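You operate a simulated robot arm through the tools that you are given. There is no shell and no other tool. Be economical: measure what you need, move in short steps, check, and stop when the job is done.

The job below is to be done with a simulated robot arm. You get a single attempt, and the scene is never put back.

## Task
Motor off, swap the empty roll for a full one, motor on again.
Fine: empty roll into the small grey bin; holder lid shut before the motor goes on.

The check looks at the end state, three seconds after you hand in, the way a careful person would. Anything else that was tipped, shoved, dropped, spilled or broken makes it a failure. A push-on lid holds only when it is set on centred and level and pressed home; a screw cap is set on level and turned clockwise until tight.

## Robot
A 6-joint arm with a two-finger gripper, fixed in place. Base frame: the origin is at the foot of the arm, x ahead of it, y to its left, z up; the work surface is at about z = 0.86. Lengths are in m, angles in rad, forces in N, time in s.
Its first joint turns from -2.897 to 2.897 rad. Payload 2.45 kg.
The tool frame sits at the grasp point between the pads (the TCP): z along the fingers, y along the line on which they close. The tips reach 0.02 m beyond it. Largest opening 0.14 m; the body of the gripper starts 0.168 m behind the TCP.
Orientation is that of the tool frame in the base frame, as a unit quaternion [w, x, y, z]. With the fingers straight down and closing along the base's y, the tool's x points along the base's -x, its y along +y and its z along -z.

## Interface
- The arm moves only by the tool send_rows. Its argument "steps" is one flat list of numbers, 7 for each row, row after row: the turn, a rotation vector about the tool's x, y, z in rad, then the shift along the tool's x, y, z in m, then the opening, from 0 (shut) to 1 (fully open). In form: [wx, wy, wz, x, y, z, grip, wx, wy, wz, x, y, z, grip, ...]. A call has 1 to 20 rows; each row is the pose to reach, as a shift and turn from the pose commanded when the call began, along the tool's axes at that moment. A row lasts 0.2 s, in which the tool goes at most 0.05 m and 0.15 rad; a call with a longer step from one row to the next is refused whole, and so is a gripper value outside its range. Where a pose cannot be reached the arm comes as near as it can. A force on the tool above 40 N (or 10 N above the force at the start of the call, whichever is more), or a blocked arm, ends the call early, and 0.2 s more pass. The fingers move at their own pace (about 0.045 m/s each) and stop on an object; they squeeze with about 36 N. The grip force told is the motor's: it shows also when the fingers shut on nothing. Time passes only in rows, and 0.2 s behind the last, so rows that repeat a pose let the fingers close. The reply holds the time, the measured pose of the TCP, the force on the tool along the base axes, the opening and the grip force, in the units named above and with some noise, with the torque about the TCP (base axes, N m) and any sound that the robot's microphone picked up, and new pictures: "pictures" is both (left out), scene, wrist or none.
- Cameras (640 x 400 px; columns grow to the right, rows downward): "scene" is fixed at [0.0511, -0.4855, 1.6571]; the picture's right is [0.44, -0.90, 0.00], its down [-0.54, -0.26, -0.80] and it looks along [0.72, 0.35, -0.60] (base axes); focal length 310 px, centre (320, 200). "wrist" rides on the gripper at [0.078, 0.011, -0.209] in the tool frame; the picture's right is [-0.14, 0.99, 0.00], its down [-0.92, -0.13, -0.37] and it looks along [-0.37, -0.05, 0.93] (tool axes); focal length 280 px, centre (320, 200). There is no depth. A picture from a camera that has moved, and an enlarged one, comes with that camera's place and axes in the base frame and with its lens. The place of the scene camera against the robot may be out by one fixed shift of up to 0.025 m in any direction.
- close_up(camera, box): a new picture of the part [left, top, right, bottom] of that camera's present view, enlarged. The clock stands still meanwhile.
- job_done(): hands the job in; it is judged then, once.

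Go step by step. Nothing tells you positions but the pictures and the camera data: compare them with the known pose of the tool, close in by small moves and look again before you grip or let go. The budget is 120 turns and 200 pictures, counting those below and the enlarged ones. Unless the task says otherwise, let go and move clear before handing in, and close with one line.

The tools are called after "Emit:" as name(argument=value, ...) on one line, values as JSON. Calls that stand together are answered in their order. send_rows: Moves the arm, as the interface text tells. Its arguments: {"type":"object","properties":{"steps":{"type":"array","items":{"type":"number"}},"pictures":{"type":"string","enum":["both","scene","wrist","none"]}},"required":["steps"]} The other tools are called the same way: close_up (camera, box) takes an enlarged picture of a part of a camera's view; job_done () hands the job in.

At the start:

```text
t: 0.0
position: [0.6431, -0.1184, 1.2804]
orientation: [0.0, 0.0, 1.0, 0.0]
ft_force: [-0.6, 0.9, 0.2]
moment: [0.0, 0.0, 0.02]
gripper_width: 0.14
grip_force: 0.2
```

scene: 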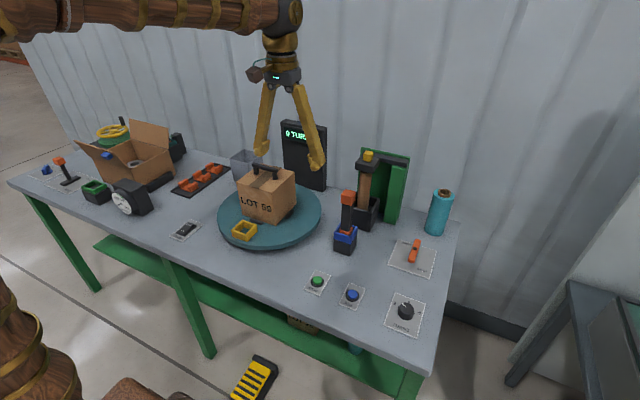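
wrist: 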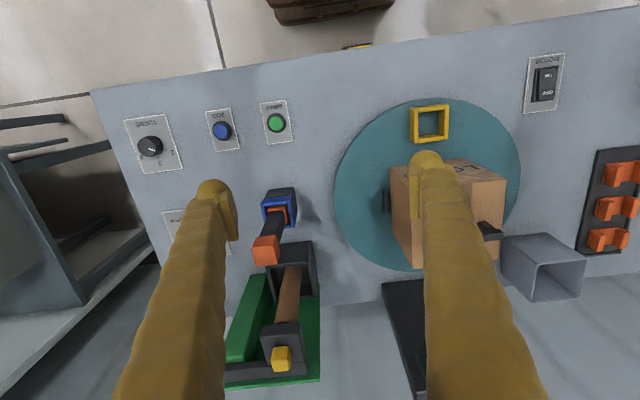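

I see a bench with switches, a turntable with a box, a roll holder (green/black), a teal cylinder, and a grey bin. I'll enlarge the views first to identify things.

Emit:
close_up(camera="scene", box=[320, 130, 480, 250])

Emit:
close_up(camera="scene", box=[290, 220, 450, 340])

Emit:
close_up(camera="scene", box=[160, 110, 340, 250])

Emit:
close_up(camera="scene", box=[20, 110, 210, 240])

Emit:
close_up(camera="wrist", box=[90, 90, 330, 390])

```text
3.33 times, centred on (400, 190) of scene
camera zoom: at [0.0511, -0.4855, 1.6571], right [0.44, -0.9, 0.0], down [-0.54, -0.26, -0.8], along [0.72, 0.35, -0.6], focal length 1035 px, centre (53, 233)
```

zoom: 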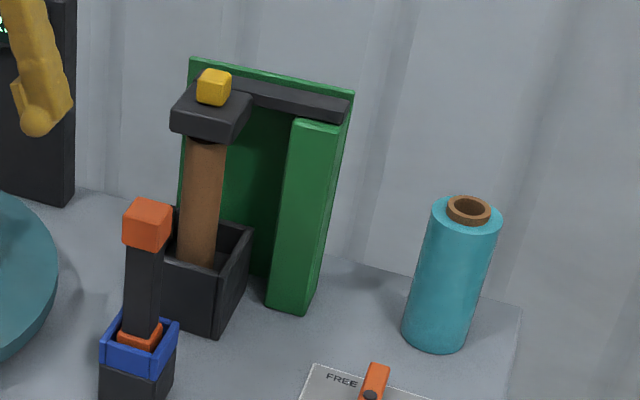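

```text
3.33 times, centred on (370, 280) of scene
camera zoom: at [0.0511, -0.4855, 1.6571], right [0.44, -0.9, 0.0], down [-0.54, -0.26, -0.8], along [0.72, 0.35, -0.6], focal length 1035 px, centre (153, -67)
```

zoom: 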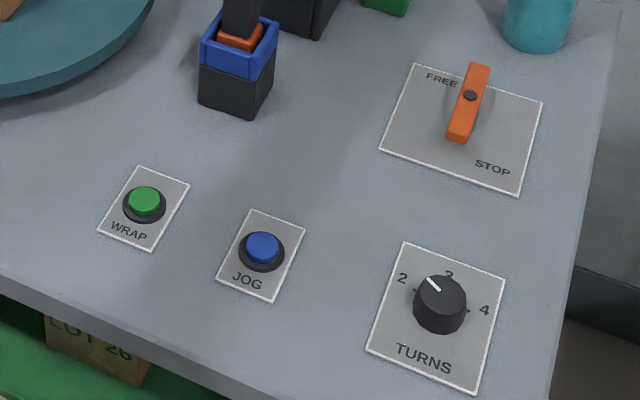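

```text
2.86 times, centred on (250, 180) of scene
camera zoom: at [0.0511, -0.4855, 1.6571], right [0.44, -0.9, 0.0], down [-0.54, -0.26, -0.8], along [0.72, 0.35, -0.6], focal length 887 px, centre (520, 257)
```

zoom: 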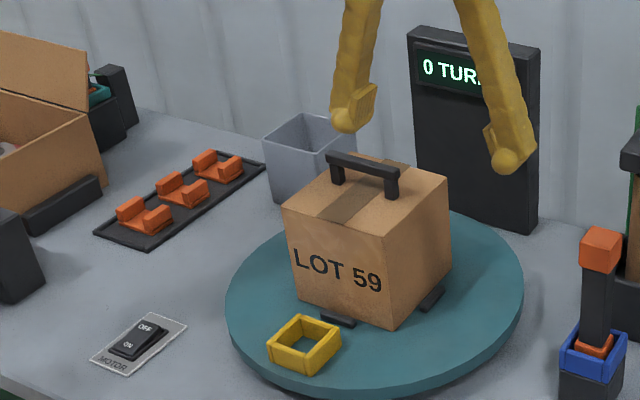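

```text
3.08 times, centred on (115, 175) of scene
camera zoom: at [0.0511, -0.4855, 1.6571], right [0.44, -0.9, 0.0], down [-0.54, -0.26, -0.8], along [0.72, 0.35, -0.6], focal length 955 px, centre (951, 277)
```

zoom: 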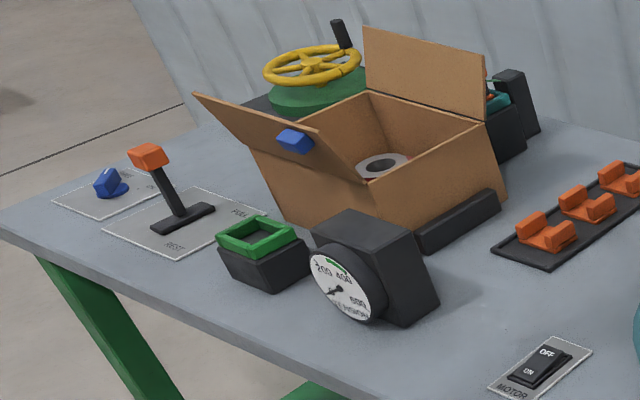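

```text
1.33 times, centred on (210, 240) of wrist
camera zoom: at [0.5641, -0.1076, 1.4885], right [0.14, 0.99, 0.0], down [0.92, -0.13, 0.37], along [0.37, -0.05, -0.93], focal length 374 px, centre (467, 147)
```

zoom: 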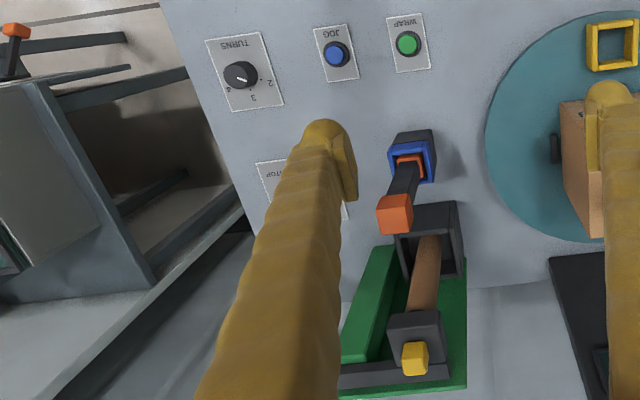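

The bare brown core stands in the black holder on the green mast, under a black top with a yellow knob; the teal roll is a candidate for the full one. I'll enlarge the unclear parts: the rocker, the carton, the spot behind it and the shelf.

Emit:
close_up(camera="scene", box=[165, 210, 213, 246])

Emit:
close_up(camera="scene", box=[85, 110, 205, 200])

Emit:
close_up(camera="scene", box=[345, 140, 425, 200])

Emit:
close_up(camera="wrist", box=[500, 40, 640, 130])

Emit:
close_up(camera="wrist", box=[220, 180, 340, 390])

```text
11.11 times, centred on (189, 228) of scene
camera zoom: at [0.0511, -0.4855, 1.6571], right [0.44, -0.9, 0.0], down [-0.54, -0.26, -0.8], along [0.72, 0.35, -0.6], focal length 3449 px, centre (1776, -111)
```

zoom: 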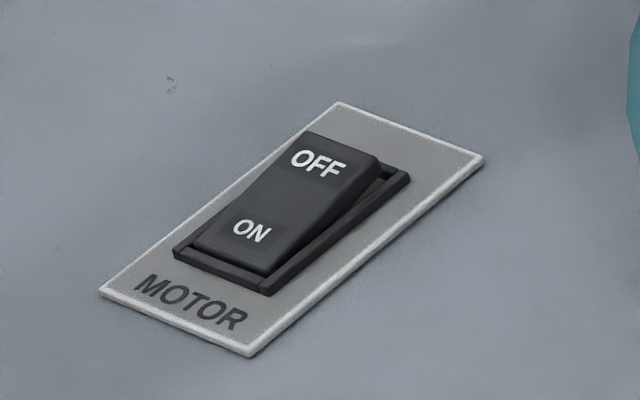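

```text
4.44 times, centred on (145, 155) of scene
camera zoom: at [0.0511, -0.4855, 1.6571], right [0.44, -0.9, 0.0], down [-0.54, -0.26, -0.8], along [0.72, 0.35, -0.6], focal length 1380 px, centre (1098, 400)
```

zoom: 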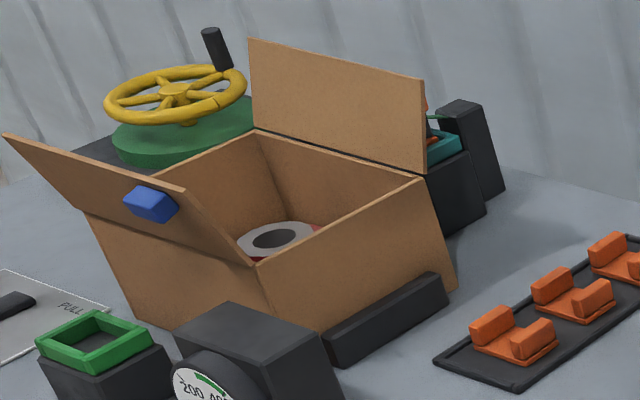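

```text
6.67 times, centred on (385, 170) of scene
camera zoom: at [0.0511, -0.4855, 1.6571], right [0.44, -0.9, 0.0], down [-0.54, -0.26, -0.8], along [0.72, 0.35, -0.6], focal length 2069 px, centre (-113, 400)
```

zoom: 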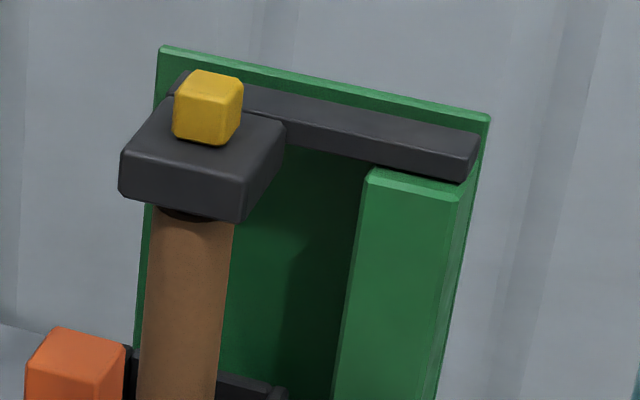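

```text
4.44 times, centred on (570, 85) of wrist
camera zoom: at [0.5641, -0.1076, 1.4885], right [0.14, 0.99, 0.0], down [0.92, -0.13, 0.37], along [0.37, -0.05, -0.93], focal length 1246 px, centre (-791, 711)
```

zoom: 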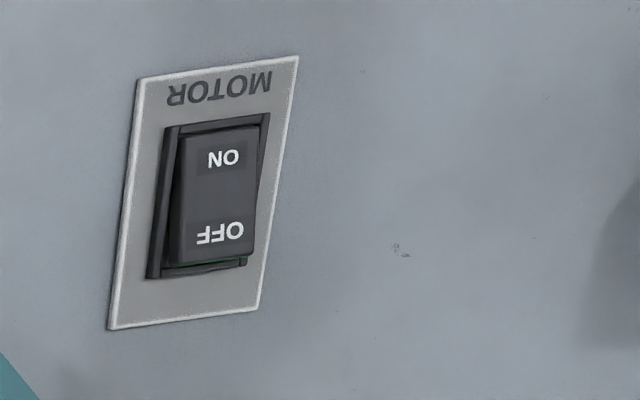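

```text
1.90 times, centred on (280, 285) of wrist
camera zoom: at [0.5641, -0.1076, 1.4885], right [0.14, 0.99, 0.0], down [0.92, -0.13, 0.37], along [0.37, -0.05, -0.93], focal length 534 px, centre (396, 38)
```

zoom: 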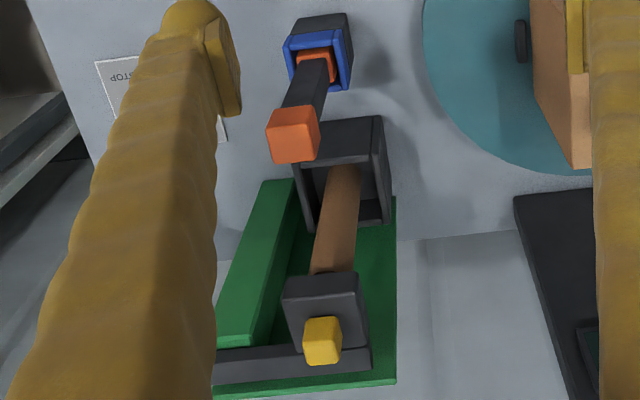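

Behind the carton there is another unit with something teal. I'll move high over to the left and look from above at the carton, that unit and the rocker.

Emit:
send_rows(steps=[0, 0, 0, 0.01, 0.045, 0, 1, 0, 0, 0, 0.02, 0.09, 0, 1, 0, 0, 0, 0.03, 0.135, 0, 1, 0, 0, 0, 0.04, 0.18, 0, 1, 0, 0, 0, 0.05, 0.225, 0, 1, 0, 0, 0, 0.06, 0.27, 0, 1, 0, 0, 0, 0.07, 0.315, 0, 1, 0, 0, 0, 0.08, 0.36, 0, 1, 0, 0, 0, 0.09, 0.405, 0, 1, 0, 0, 0, 0.09, 0.45, 0, 1, 0, 0, 0, 0.09, 0.495, 0, 1, 0, 0, 0, 0.09, 0.54, 0, 1, 0, 0, 0, 0.09, 0.585, 0, 1, 0, 0, 0, 0.09, 0.63, 0, 1, 0, 0, 0, 0.09, 0.675, 0, 1, 0, 0, 0, 0.09, 0.72, 0, 1])

```text
t: 3.4
position: [0.5533, 0.6022, 1.2809]
orientation: [0.0, 0.0, 1.0, 0.0]
ft_force: [-0.7, -0.2, -0.3]
moment: [0.0, -0.06, -0.02]
gripper_width: 0.1401
grip_force: 0.0
camera wrist: at [0.4729, 0.6122, 1.4897], right [0.14, 0.99, 0.0], down [0.92, -0.13, 0.37], along [0.37, -0.05, -0.93], focal length 280 px, centre (320, 200)
```

scene: 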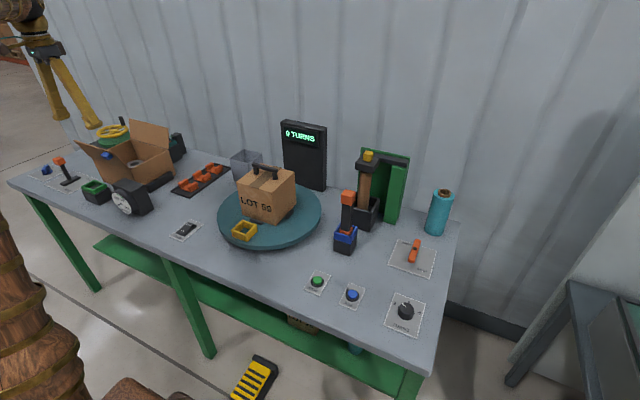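
wrist: 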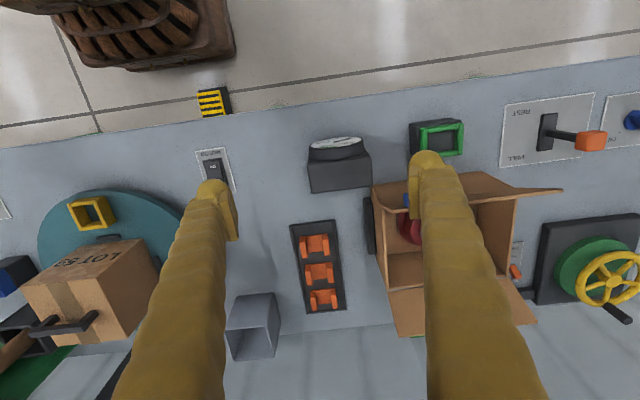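

The fingers hide part of the view; I'll enlarge the carton region.

Emit:
close_up(camera="wrist", box=[360, 110, 640, 340])

Emit:
close_up(camera="wrist", box=[180, 80, 380, 200])

Emit:
close_up(camera="scene", box=[290, 310, 390, 370])

```text
1.74 times, centred on (500, 225) of wrist
camera zoom: at [0.4729, 0.6122, 1.4897], right [0.14, 0.99, 0.0], down [0.92, -0.13, 0.37], along [0.37, -0.05, -0.93], focal length 488 px, centre (7, 156)
```

zoom: 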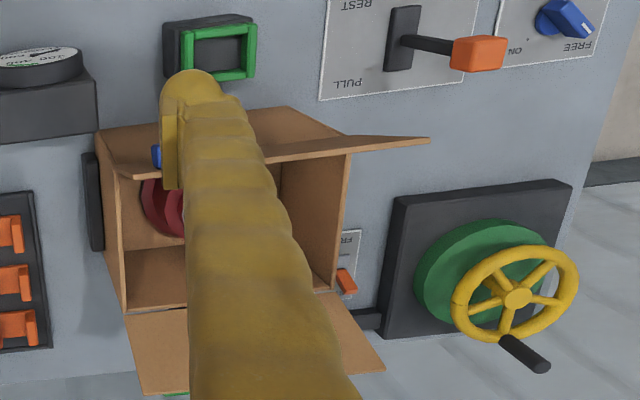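

```text
3.20 times, centred on (280, 140) of wrist
camera zoom: at [0.4729, 0.6122, 1.4897], right [0.14, 0.99, 0.0], down [0.92, -0.13, 0.37], along [0.37, -0.05, -0.93], focal length 897 px, centre (448, 392)
```

zoom: 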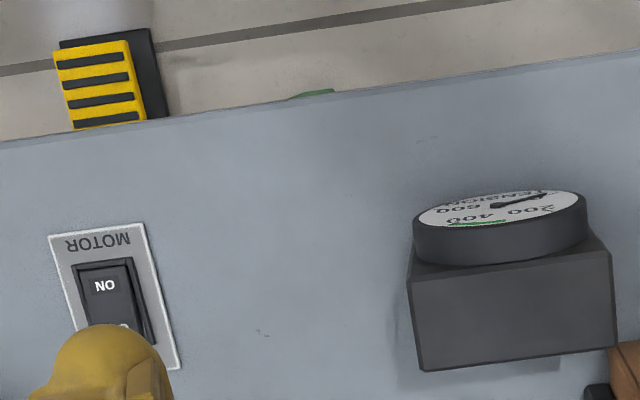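

```text
6.40 times, centred on (340, 340) of scene
camera zoom: at [0.0511, -0.4855, 1.6571], right [0.44, -0.9, 0.0], down [-0.54, -0.26, -0.8], along [0.72, 0.35, -0.6], focal length 1986 px, centre (192, -696)
```

zoom: 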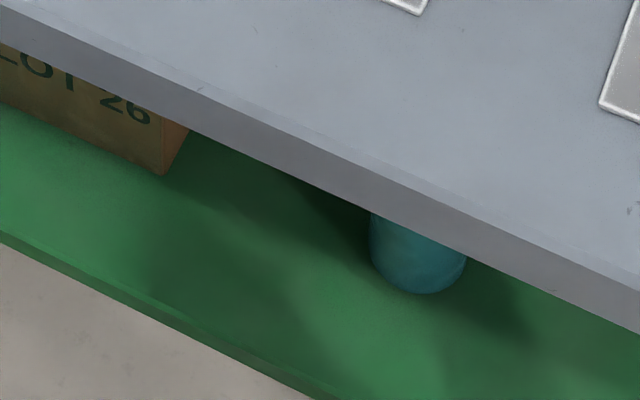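

The motor rocker is ON (OFF end raised), at about (0.62, 0.346); the film holder with bare core is the one to change, and the teal roll on the table is the full one. I'll go above the rocker with fingers closed and look.

Emit:
send_rows(steps=[0, 0, 0, -0.015, -0.043, 0, 0.7, 0, 0, 0, -0.03, -0.086, 0, 0.5, 0, 0, 0, -0.045, -0.129, 0, 0.3, 0, 0, 0, -0.06, -0.172, 0, 0.1, 0, 0, 0, -0.075, -0.215, 0, 0, 0, 0, 0, -0.09, -0.256, 0, 0, 0, 0, 0, -0.09, -0.256, 0.045, 0, 0, 0, 0, -0.09, -0.256, 0.09, 0, 0, 0, 0, -0.09, -0.256, 0.135, 0, 0, 0, 0, -0.09, -0.256, 0.18, 0, 0, 0, 0, -0.09, -0.256, 0.22, 0, 0, 0, 0, -0.09, -0.256, 0.25, 0])

Emit:
close_up(camera="wrist", box=[240, 80, 400, 240])

```text
t: 6.0
position: [0.6429, 0.3457, 1.0316]
orientation: [0.0, 0.0, 1.0, 0.001]
ft_force: [0.2, -0.2, 0.9]
moment: [0.01, -0.01, 0.02]
gripper_width: 0.0001
grip_force: 29.3
camera wrist: at [0.564, 0.3557, 1.2394], right [0.14, 0.99, 0.0], down [0.92, -0.13, 0.37], along [0.37, -0.05, -0.93], focal length 280 px, centre (320, 200)
```

scene: 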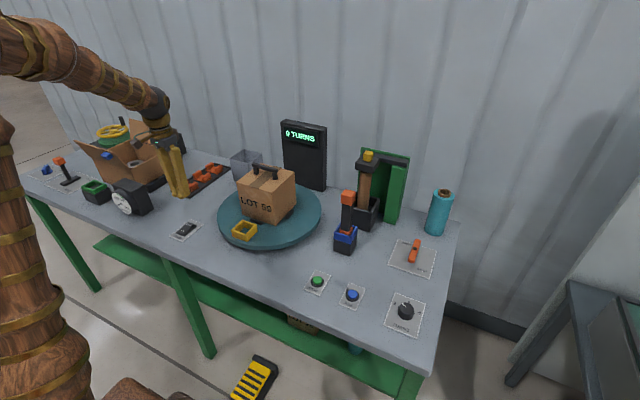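
wrist: 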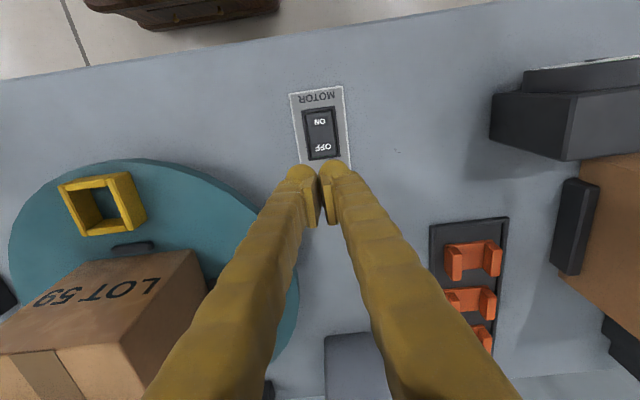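

```text
2.50 times, centred on (320, 160) of wrist
camera zoom: at [0.564, 0.3557, 1.2394], right [0.14, 0.99, 0.0], down [0.92, -0.13, 0.37], along [0.37, -0.05, -0.93], focal length 701 px, centre (320, 300)
```

zoom: 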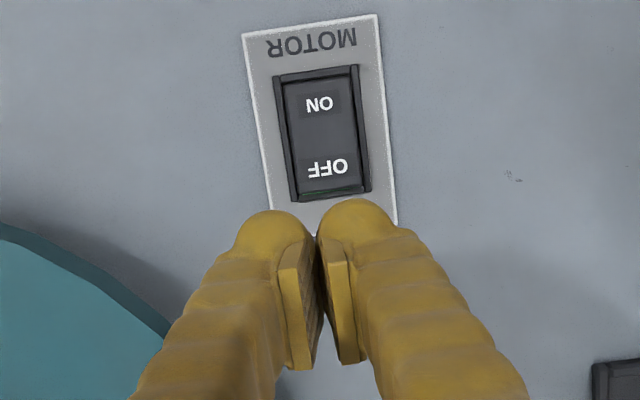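

The OFF half is at about (0.638, 0.350), x away from the base. I'll tilt the closed fingers slightly so one tip edge presses only on the OFF end.

Emit:
send_rows(steps=[0, -0.15, 0, -0.004, 0.004, 0.04, 0, 0, -0.3, 0, -0.008, 0.004, 0.08, 0, 0, -0.3, 0, -0.008, 0.004, 0.11, 0, 0, -0.3, 0, -0.008, 0.004, 0.115, 0, 0, -0.3, 0, -0.008, 0.004, 0.12, 0, 0, -0.3, 0, -0.008, 0.004, 0.124, 0, 0, -0.3, 0, -0.008, 0.004, 0.128, 0])

Emit:
close_up(camera="wrist", box=[240, 80, 400, 240])

```text
t: 7.6
position: [0.6507, 0.3498, 0.9021]
orientation: [0.149, 0.0, 0.989, 0.0]
ft_force: [0.0, 0.7, 0.8]
moment: [-0.02, 0.01, -0.03]
gripper_width: 0.0
grip_force: 29.2
camera wrist: at [0.5132, 0.3607, 1.0783], right [0.13, 0.99, 0.04], down [0.77, -0.13, 0.62], along [0.62, -0.05, -0.78], focal length 280 px, centre (320, 200)
```

scene: 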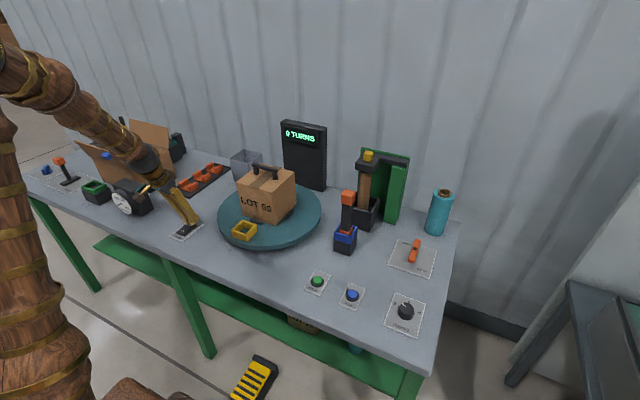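
wrist: 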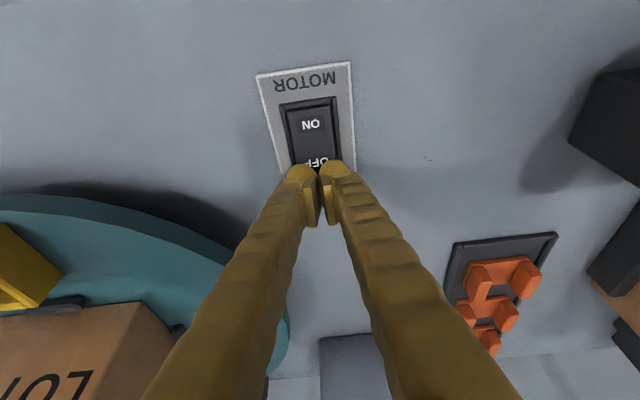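

```text
2.50 times, centred on (320, 160) of wrist
camera zoom: at [0.5132, 0.3607, 1.0783], right [0.13, 0.99, 0.04], down [0.77, -0.13, 0.62], along [0.62, -0.05, -0.78], focal length 701 px, centre (320, 300)
```

zoom: 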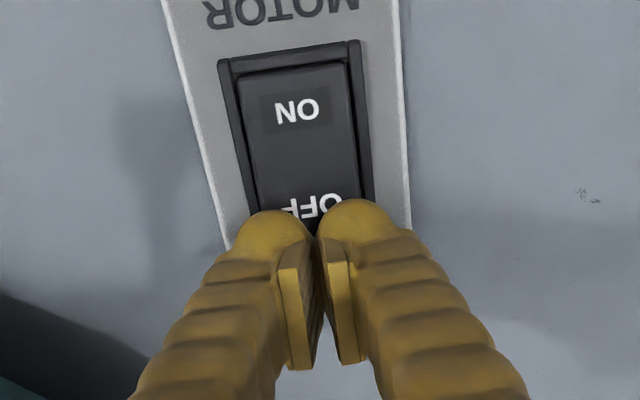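

No contact yet; I'll continue straight down in 3 mm steps.

Emit:
send_rows(steps=[0, 0, 0, 0.003, 0, 0.002, 0, 0, 0, 0, 0.0038, 0, 0.005, 0, 0, 0, 0, 0.0047, 0, 0.008, 0, 0, 0, 0, 0.0056, 0, 0.011, 0], pictures="wrist")

Emit:
close_up(camera="scene", box=[165, 210, 213, 246])

```text
t: 8.6
position: [0.6501, 0.3493, 0.8936]
orientation: [0.151, -0.002, 0.989, 0.001]
ft_force: [-0.3, -3.1, 9.9]
moment: [-0.05, 0.1, 0.05]
gripper_width: 0.006
grip_force: 29.4
stopped in row 4: the force on the tool passed its limit at 49 N (the readings are from after the stop); the commanded pose is now the measured one
camera wrist: at [0.5113, 0.3603, 1.0696], right [0.13, 0.99, 0.04], down [0.77, -0.13, 0.63], along [0.63, -0.05, -0.78], focal length 280 px, centre (320, 200)
```

wrist: 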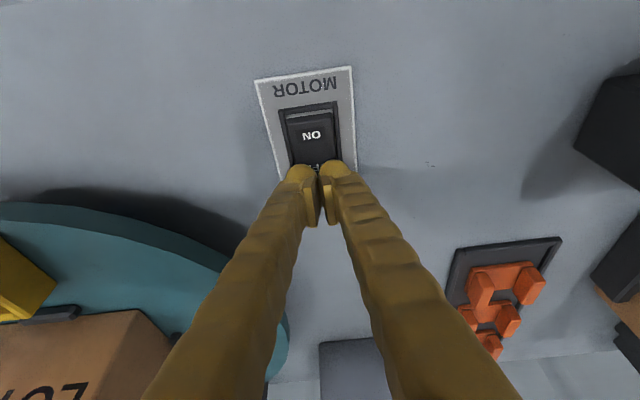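

```text
11.11 times, centred on (189, 228) of scene
camera zoom: at [0.0511, -0.4855, 1.6571], right [0.44, -0.9, 0.0], down [-0.54, -0.26, -0.8], along [0.72, 0.35, -0.6], focal length 3449 px, centre (1776, -111)
```

zoom: 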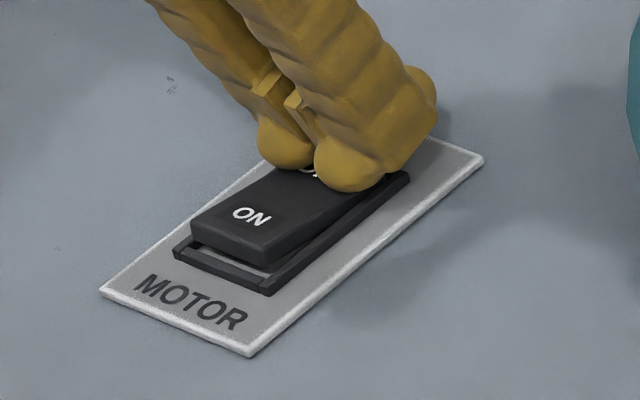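

The rocker has flipped: ON end is up, so the motor is off. Next I'll rise clear and move toward the roll holder to inspect its lid from the front.

Emit:
send_rows(steps=[0, 0, 0, -0.0133, 0, -0.043, 0, 0, 0, 0, -0.0266, 0, -0.086, 0, 0, 0, 0, -0.04, 0, -0.129, 0, 0, 0, 0, -0.053, 0, -0.172, 0, 0, 0, 0, -0.0665, 0, -0.215, 0, 0, 0, 0, -0.08, 0, -0.258, 0, 0, 0, 0, -0.093, 0, -0.301, 0, 0, 0, 0, -0.106, 0, -0.344, 0, 0, 0, 0, -0.106, -0.045, -0.344, 0, 0, 0, 0, -0.106, -0.09, -0.344, 0, 0, 0, 0, -0.106, -0.135, -0.344, 0, 0, 0, 0, -0.106, -0.18, -0.344, 0, 0, 0, 0, -0.106, -0.225, -0.344, 0, 0, 0, 0, -0.106, -0.27, -0.344, 0, 0, 0, 0, -0.106, -0.315, -0.344, 0, 0, 0, 0, -0.106, -0.36, -0.344, 0, 0, 0, 0, -0.106, -0.405, -0.344, 0, 0, 0, 0, -0.106, -0.45, -0.344, 0, 0, 0, 0, -0.106, -0.495, -0.344, 0, 0, 0, 0, -0.106, -0.54, -0.344, 0], pictures="none")

Emit:
send_rows(steps=[0, -0.15, 0, -0.01, -0.02, 0, 0.3, 0, -0.3, 0, 0.0, -0.04, 0.01, 0.6, 0, -0.45, 0, 0.02, -0.05, 0.02, 1, 0, -0.45, 0, 0.04, -0.05, 0.04, 1])

```text
t: 12.8
position: [0.6476, -0.1904, 1.2527]
orientation: [0.151, -0.001, 0.989, 0.0]
ft_force: [-0.3, 0.3, -0.1]
moment: [0.0, 0.04, -0.03]
gripper_width: 0.0001
grip_force: 28.9
```

```text
t: 13.8
position: [0.6261, -0.2443, 1.1892]
orientation: [0.361, 0.002, 0.933, 0.005]
ft_force: [-0.2, 0.5, 0.8]
moment: [0.01, -0.01, -0.03]
gripper_width: 0.0847
grip_force: 0.1
camera wrist: at [0.4269, -0.2347, 1.291], right [0.1, 0.99, 0.1], down [0.43, -0.14, 0.89], along [0.9, -0.04, -0.44], focal length 280 px, centre (320, 200)
```

scene: 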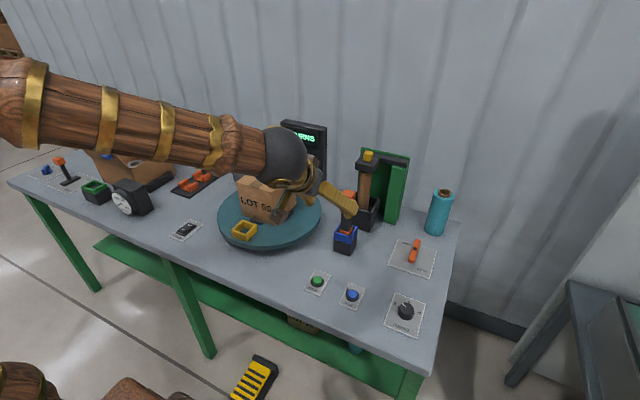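
wrist: 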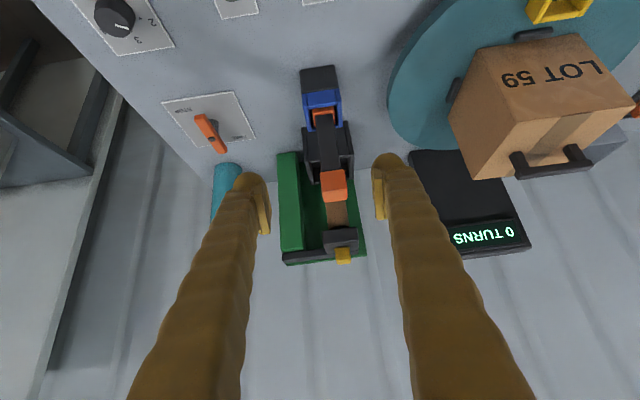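

The wrist view (upside down) shows the holder between the fingers. Enlarging it.

Emit:
close_up(camera="wrist", box=[260, 130, 390, 280])

Emit:
close_up(camera="wrist", box=[150, 80, 270, 240])

```text
2.67 times, centred on (325, 205) of wrist
camera zoom: at [0.4269, -0.2347, 1.291], right [0.1, 0.99, 0.1], down [0.43, -0.14, 0.89], along [0.9, -0.04, -0.44], focal length 748 px, centre (307, 187)
```

zoom: 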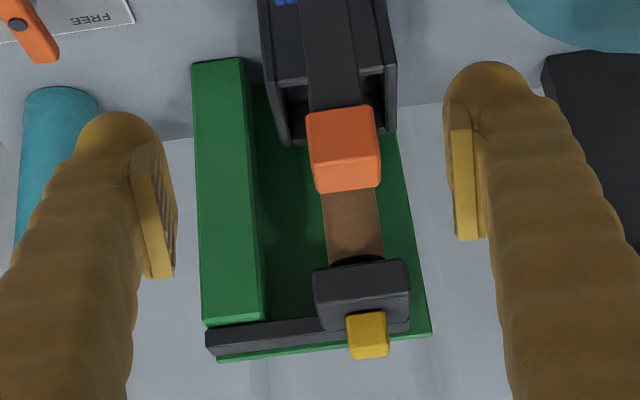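

```text
2.50 times, centred on (210, 160) of wrist
camera zoom: at [0.4269, -0.2347, 1.291], right [0.1, 0.99, 0.1], down [0.43, -0.14, 0.89], along [0.9, -0.04, -0.44], focal length 701 px, centre (595, 300)
```

zoom: 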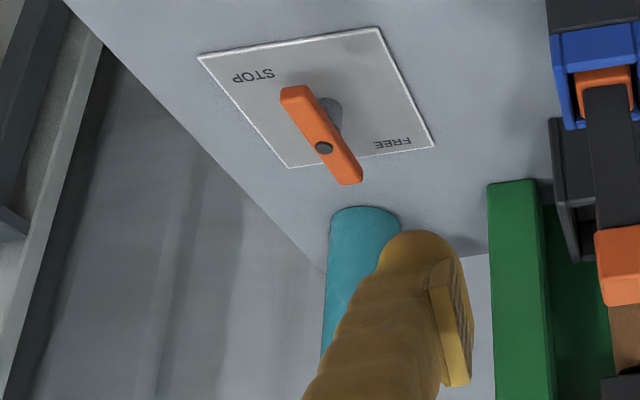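

Lid block with yellow knob sits in front of a black bar on top of the mast; I need to see how it is hinged. I'll bring the camera nearer from above and in front.

Emit:
send_rows(steps=[0, 0.08, 0, -0.045, 0, 0.01, 1, 0, 0.16, 0, -0.083, 0, 0.035, 1, 0, 0.245, 0, -0.117, 0, 0.063, 1, 0, 0.325, 0, -0.15, 0, 0.09, 1, 0, 0.41, 0, -0.182, 0, 0.115, 1, 0, 0.49, 0, -0.212, 0, 0.139, 1], pictures="wrist")

Emit:
close_up(camera="wrist", box=[200, 120, 440, 320])

```text
t: 15.2
position: [0.873, -0.239, 1.2469]
orientation: [0.132, -0.001, 0.991, 0.0]
ft_force: [-0.8, -0.3, 0.6]
moment: [-0.04, -0.04, -0.02]
gripper_width: 0.14
grip_force: 0.0
camera wrist: at [0.741, -0.2285, 1.4281], right [0.13, 0.99, 0.04], down [0.79, -0.13, 0.6], along [0.59, -0.05, -0.8], focal length 280 px, centre (320, 200)
```

wrist: 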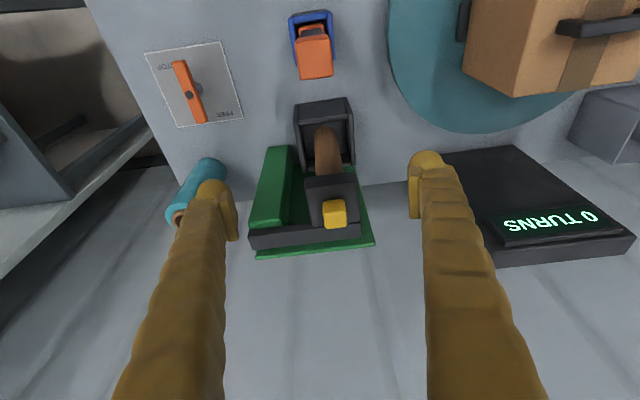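

```text
2.00 times, centred on (320, 220) of wrist
camera zoom: at [0.741, -0.2285, 1.4281], right [0.13, 0.99, 0.04], down [0.79, -0.13, 0.6], along [0.59, -0.05, -0.8], focal length 561 px, centre (320, 160)
```

zoom: 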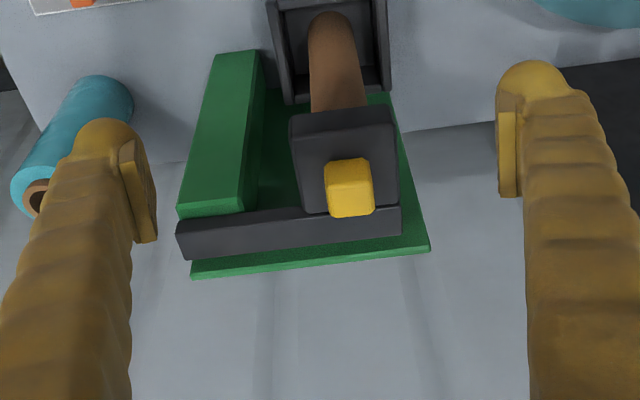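

The lid block sits against a cross bar and carries the yellow knob at about (0.966, -0.229, 1.156). I'll tilt the tool forward and stop just short of the knob with a narrow opening, then check alignment.

Emit:
send_rows(steps=[0, -0.127, 0, -0.004, 0.002, 0.009, 0.8, 0, -0.254, 0, -0.008, 0.004, 0.018, 0.6, 0, -0.381, 0, -0.012, 0.006, 0.027, 0.5, 0, -0.508, 0, -0.016, 0.008, 0.036, 0.45, 0, -0.635, 0, -0.019, 0.01, 0.0445, 0.45])

Emit:
close_up(camera="scene", box=[330, 110, 430, 185])

Emit:
close_up(camera="wrist", box=[240, 120, 400, 260])

```text
t: 16.4
position: [0.9018, -0.2309, 1.2078]
orientation: [0.435, 0.001, 0.901, 0.0]
ft_force: [0.9, 0.2, 0.2]
moment: [0.0, -0.01, 0.01]
gripper_width: 0.0631
grip_force: 0.0
camera wrist: at [0.6884, -0.2197, 1.2764], right [0.09, 0.99, 0.11], down [0.28, -0.13, 0.95], along [0.95, -0.05, -0.29], focal length 280 px, centre (320, 200)
```

scene: 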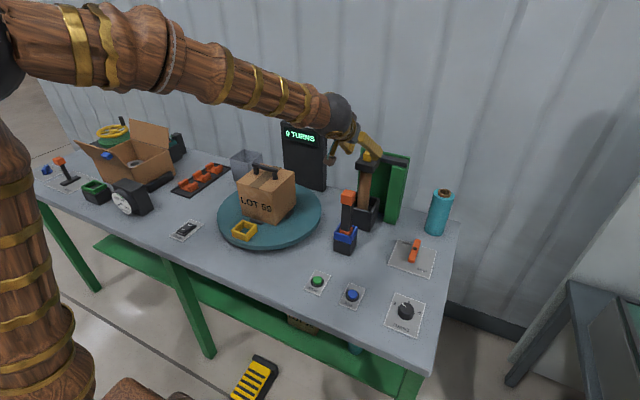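
wrist: 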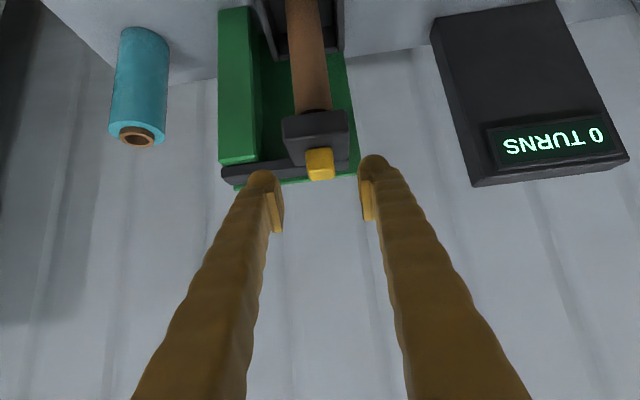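

```text
5.33 times, centred on (380, 148) of scene
camera zoom: at [0.0511, -0.4855, 1.6571], right [0.44, -0.9, 0.0], down [-0.54, -0.26, -0.8], along [0.72, 0.35, -0.6], focal length 1655 px, centre (0, 480)
```

zoom: 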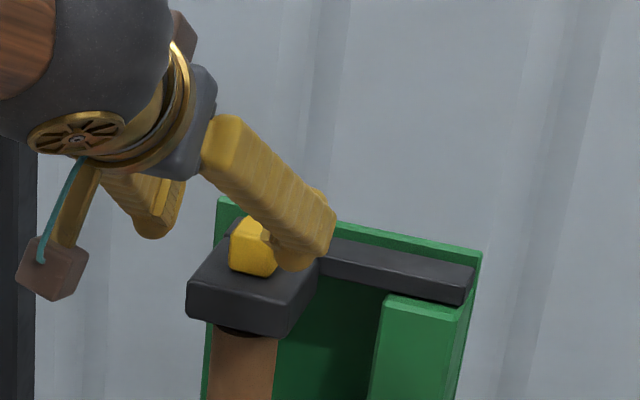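

```text
2.86 times, centred on (320, 190) of wrist
camera zoom: at [0.6884, -0.2197, 1.2764], right [0.09, 0.99, 0.11], down [0.28, -0.13, 0.95], along [0.95, -0.05, -0.29], focal length 801 px, centre (320, 229)
```

zoom: 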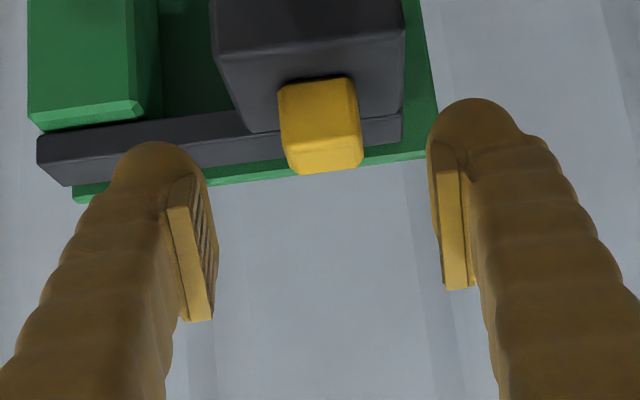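

Alignment with the knob is good laterally. I'll advance to it, and close.

Emit:
send_rows(steps=[0, 0, 0, -0.003, 0, 0.035, 0.45, 0, 0, 0, -0.0056, 0, 0.063, 0.45, 0, 0, 0, -0.0056, 0, 0.063, 0.1, 0, 0, 0, -0.0056, 0, 0.063, 0, 0, 0, 0, -0.0056, 0, 0.063, 0, 0, 0, 0, -0.0056, 0, 0.063, 0], pictures="wrist")

Emit:
close_up(camera="scene", box=[330, 110, 430, 185])

```text
t: 17.8
position: [0.9537, -0.2293, 1.1726]
orientation: [0.433, -0.001, 0.901, 0.0]
ft_force: [1.4, 0.0, -3.2]
moment: [0.02, -0.01, 0.07]
gripper_width: 0.0288
grip_force: 40.8
camera wrist: at [0.741, -0.2196, 1.2424], right [0.08, 0.99, 0.11], down [0.29, -0.13, 0.95], along [0.95, -0.05, -0.29], focal length 280 px, centre (320, 200)
```

wrist: 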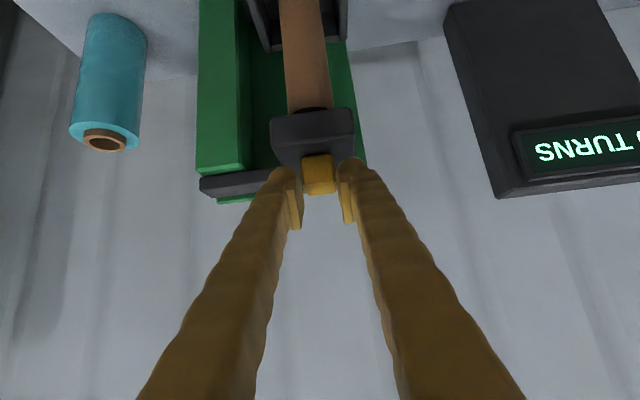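

```text
5.33 times, centred on (380, 148) of scene
camera zoom: at [0.0511, -0.4855, 1.6571], right [0.44, -0.9, 0.0], down [-0.54, -0.26, -0.8], along [0.72, 0.35, -0.6], focal length 1655 px, centre (0, 480)
```

zoom: 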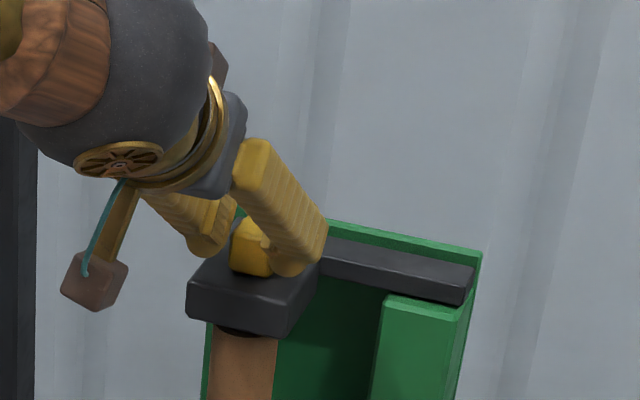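

Knob is held (opening 0.029). I'll tug gently upward to learn how the lid moves.

Emit:
send_rows(steps=[0, 0, 0, -0.004, 0, -0.003, 0, 0, 0, 0, -0.008, 0, -0.006, 0], pictures="none")

Emit:
close_up(camera="scene", box=[330, 110, 430, 185])

```text
t: 18.4
position: [0.9519, -0.2305, 1.1833]
orientation: [0.435, 0.0, 0.901, 0.001]
ft_force: [-28.5, -1.5, 21.5]
moment: [-0.06, 0.46, 0.02]
gripper_width: 0.0061
grip_force: 29.2
stopped in row 2: the force on the tool passed its limit at 51 N (the readings are from after the stop); the commanded pose is now the measured one
```

```text
5.33 times, centred on (380, 148) of scene
camera zoom: at [0.0511, -0.4855, 1.6571], right [0.44, -0.9, 0.0], down [-0.54, -0.26, -0.8], along [0.72, 0.35, -0.6], focal length 1655 px, centre (0, 480)
```

zoom: 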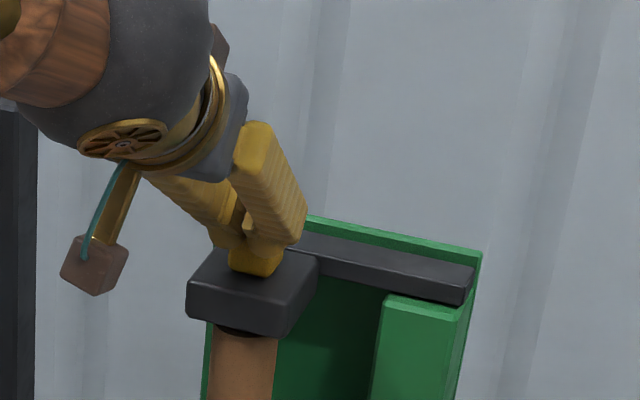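

The grip slipped and the lid didn't move. I'll regrip the knob more deeply with a steeper tool, and then try a gentle horizontal swing, since the bar and lid look like an L-shaped arm pivoting over the green column.

Emit:
send_rows(steps=[0, 0, 0, -0.012, 0, -0.009, 0.3, 0, 0, 0, -0.016, 0, -0.012, 0.45, 0, 0.13, 0, -0.016, 0, -0.012, 0.45, 0, 0.26, 0, -0.012, 0, -0.006, 0.45, 0, 0.4, 0, -0.006, 0, 0.006, 0.45, 0, 0.4, 0, 0.0026, 0, 0.0161, 0.45, 0, 0.4, 0, 0.0026, 0, 0.0161, 0.1, 0, 0.4, 0, 0.0026, 0, 0.0161, 0, 0, 0.4, 0, 0.0026, 0, 0.0161, 0, 0, 0.4, 0, 0.0026, 0, 0.0161, 0], pictures="none")

Emit:
close_up(camera="scene", box=[330, 110, 430, 185])

Emit:
close_up(camera="wrist", box=[220, 110, 420, 260])

```text
t: 20.6
position: [0.9637, -0.2297, 1.1697]
orientation: [0.245, -0.001, 0.969, 0.002]
ft_force: [-0.5, -1.7, -1.0]
moment: [-0.03, 0.06, -0.01]
gripper_width: 0.0289
grip_force: 40.5
```

```text
5.33 times, centred on (380, 148) of scene
camera zoom: at [0.0511, -0.4855, 1.6571], right [0.44, -0.9, 0.0], down [-0.54, -0.26, -0.8], along [0.72, 0.35, -0.6], focal length 1655 px, centre (0, 480)
```

zoom: 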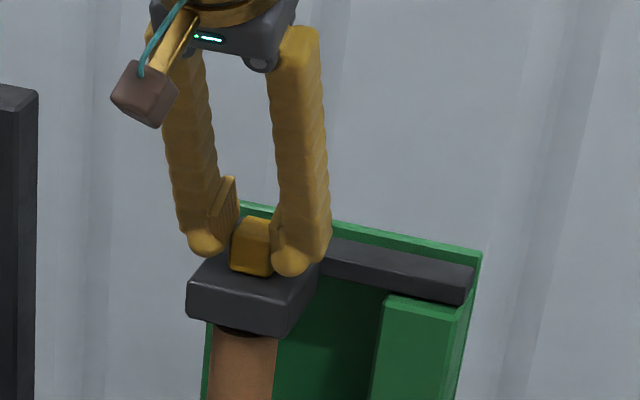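

```text
2.67 times, centred on (320, 185) of wrist
camera zoom: at [0.795, -0.2198, 1.3156], right [0.12, 0.99, 0.07], down [0.63, -0.13, 0.76], along [0.76, -0.05, -0.64], focal length 748 px, centre (320, 240)
```

zoom: 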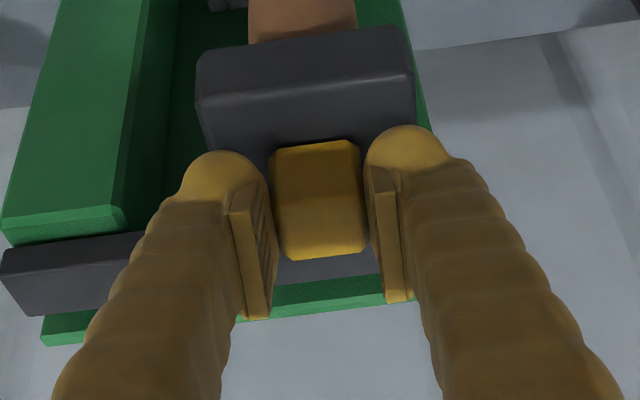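

Good deep grip. Tiny upward tug of 4 mm, then read the force.

Emit:
send_rows(steps=[0, 0, 0, -0.001, 0, -0.0018, 0, 0, 0, 0, -0.0019, 0, -0.0035, 0], pictures="none")

Emit:
close_up(camera="scene", box=[330, 110, 430, 185])

```text
t: 21.4
position: [0.9629, -0.2307, 1.1701]
orientation: [0.243, -0.001, 0.97, 0.002]
ft_force: [6.5, -3.6, -3.1]
moment: [-0.2, -0.14, 0.38]
gripper_width: 0.0288
grip_force: 44.8
stopped in row 2: the force on the tool passed its limit at 41 N (the readings are from after the stop); the commanded pose is now the measured one
```

```text
5.33 times, centred on (380, 148) of scene
camera zoom: at [0.0511, -0.4855, 1.6571], right [0.44, -0.9, 0.0], down [-0.54, -0.26, -0.8], along [0.72, 0.35, -0.6], focal length 1655 px, centre (0, 480)
```

zoom: 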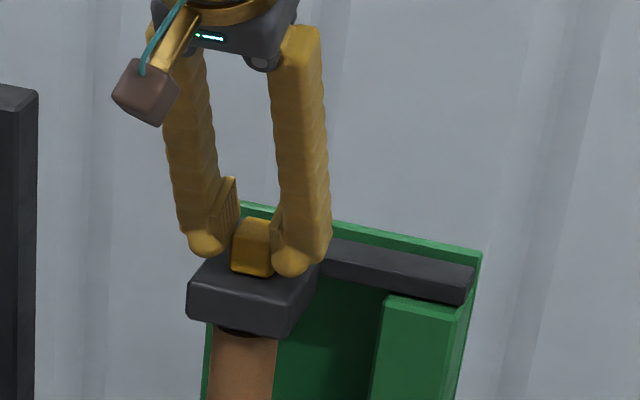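

Up is stiff, but the knob's look changed slightly. I'll check it from the wrist.

Emit:
close_up(camera="wrist", box=[260, 150, 380, 240])

Emit:
close_up(camera="scene", box=[355, 135, 387, 159])

```text
4.44 times, centred on (320, 195) of wrist
camera zoom: at [0.7948, -0.2205, 1.3167], right [0.12, 0.99, 0.07], down [0.64, -0.13, 0.76], along [0.76, -0.05, -0.65], focal length 1246 px, centre (320, 222)
```

zoom: 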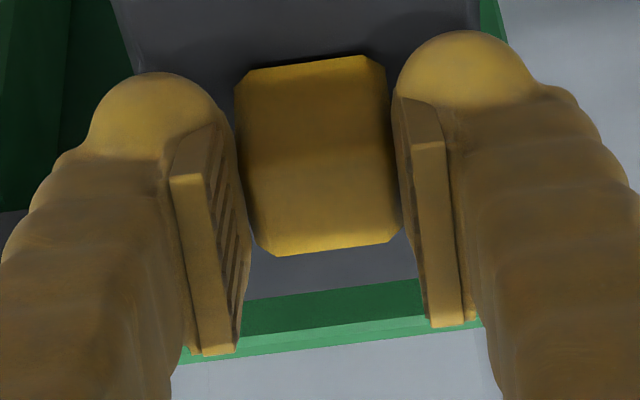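

```text
16.00 times, centred on (371, 147) of scene
camera zoom: at [0.0511, -0.4855, 1.6571], right [0.44, -0.9, 0.0], down [-0.54, -0.26, -0.8], along [0.72, 0.35, -0.6], focal length 4966 px, centre (-496, 1048)
```

zoom: 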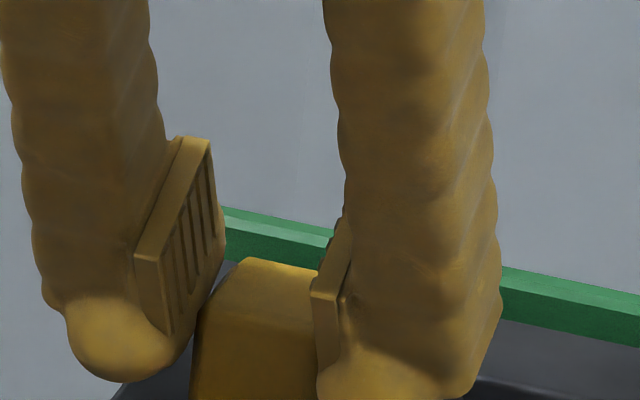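

No rotation visible. Now a small pull toward the base (-x).

Emit:
send_rows(steps=[0, 0, 0, 0.0018, 0, -0.001, 0, 0, 0, 0, 0.0035, 0, -0.0019, 0, 0, 0, 0, 0.0053, 0, -0.0028, 0], pictures="none")

Emit:
close_up(camera="scene", box=[330, 110, 430, 185])

```text
t: 22.1
position: [0.9598, -0.2315, 1.1698]
orientation: [0.244, -0.001, 0.97, 0.001]
ft_force: [5.9, -2.4, -4.4]
moment: [-0.27, -0.01, 0.47]
gripper_width: 0.0295
grip_force: 45.2
stopped in row 3: the force on the tool passed its limit at 43 N (the readings are from after the stop); the commanded pose is now the measured one
```

```text
5.33 times, centred on (380, 148) of scene
camera zoom: at [0.0511, -0.4855, 1.6571], right [0.44, -0.9, 0.0], down [-0.54, -0.26, -0.8], along [0.72, 0.35, -0.6], focal length 1655 px, centre (0, 480)
```

zoom: 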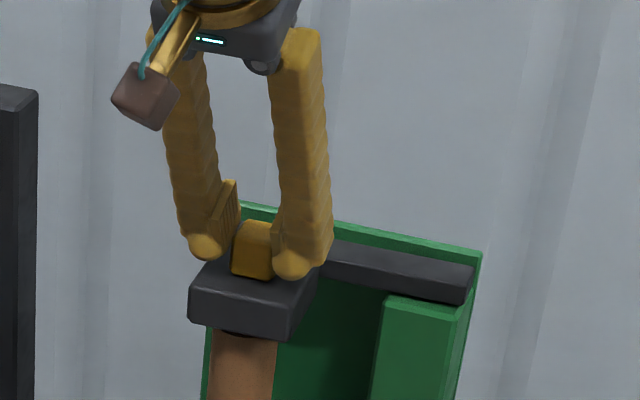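

The lid seems to have shifted a hair toward the base. I'll compare with the original crop.

Emit:
close_up(camera="scene", box=[345, 140, 425, 200])

```text
6.67 times, centred on (385, 170) of scene
camera zoom: at [0.0511, -0.4855, 1.6571], right [0.44, -0.9, 0.0], down [-0.54, -0.26, -0.8], along [0.72, 0.35, -0.6], focal length 2069 px, centre (-113, 400)
```

zoom: 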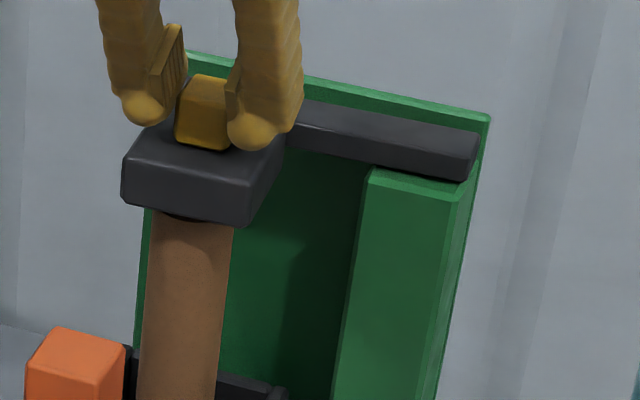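

The lid's front corners moved by about 3 mm as if turning about a vertical pivot at the right (column side): a swing lid. I'll keep pulling along that arc while yawing the tool with it.

Emit:
send_rows(steps=[-0.024, 0, -0.044, 0.0031, -0.0015, -0.0017, 0, -0.048, 0, -0.088, 0.0062, -0.003, -0.0033, 0, -0.071, 0, -0.132, 0.009, -0.005, -0.005, 0], pictures="none")

Emit:
close_up(camera="scene", box=[345, 140, 425, 200])

```text
t: 22.9
position: [0.9495, -0.2386, 1.1699]
orientation: [0.244, -0.071, 0.967, 0.018]
ft_force: [5.5, -5.9, -3.4]
moment: [0.03, -0.09, -0.02]
gripper_width: 0.0293
grip_force: 45.6
stopped in row 3: the force on the tool passed its limit at 44 N (the readings are from after the stop); the commanded pose is now the measured one
```

```text
6.67 times, centred on (385, 170) of scene
camera zoom: at [0.0511, -0.4855, 1.6571], right [0.44, -0.9, 0.0], down [-0.54, -0.26, -0.8], along [0.72, 0.35, -0.6], focal length 2069 px, centre (-113, 400)
```

zoom: 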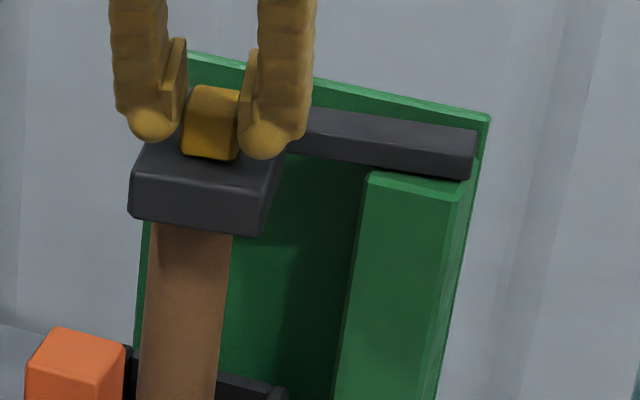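

The whole bar and lid swing about a vertical pivot near (1.017, -0.331). I'll follow that arc in small steps.

Emit:
send_rows(steps=[-0.0238, 0, -0.044, 0.0044, -0.0028, -0.0024, 0, -0.0475, 0, -0.088, 0.0086, -0.0058, -0.0047, 0, -0.071, 0, -0.132, 0.0128, -0.009, -0.0069, 0, -0.095, 0, -0.176, 0.0167, -0.0125, -0.009, 0, -0.119, 0, -0.22, 0.0205, -0.0163, -0.0111, 0, -0.1425, 0, -0.264, 0.0242, -0.0202, -0.013, 0, -0.166, 0, -0.308, 0.0277, -0.0243, -0.0149, 0, -0.19, 0, -0.352, 0.0309, -0.0286, -0.0167, 0], pictures="none")

Emit:
close_up(camera="scene", box=[330, 110, 450, 200])

```text
t: 24.7
position: [0.9214, -0.2706, 1.1689]
orientation: [0.236, -0.249, 0.937, 0.062]
ft_force: [6.1, -7.2, -1.1]
moment: [-0.01, -0.03, -0.52]
gripper_width: 0.0291
grip_force: 44.9
stopped in row 8: the force on the tool passed its limit at 43 N (the readings are from after the stop); the commanded pose is now the measured one
```

```text
4.44 times, centred on (390, 155) of scene
camera zoom: at [0.0511, -0.4855, 1.6571], right [0.44, -0.9, 0.0], down [-0.54, -0.26, -0.8], along [0.72, 0.35, -0.6], focal length 1380 px, centre (9, 400)
```

zoom: 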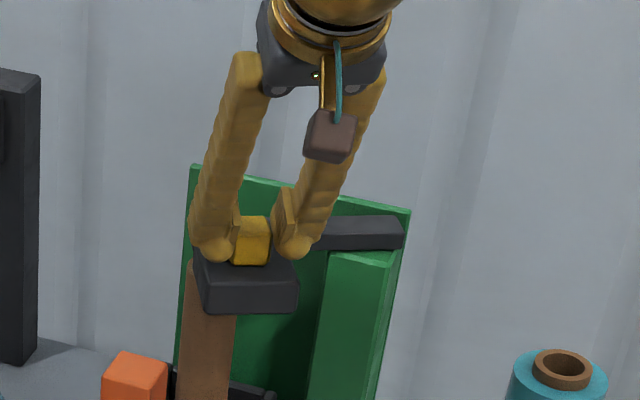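

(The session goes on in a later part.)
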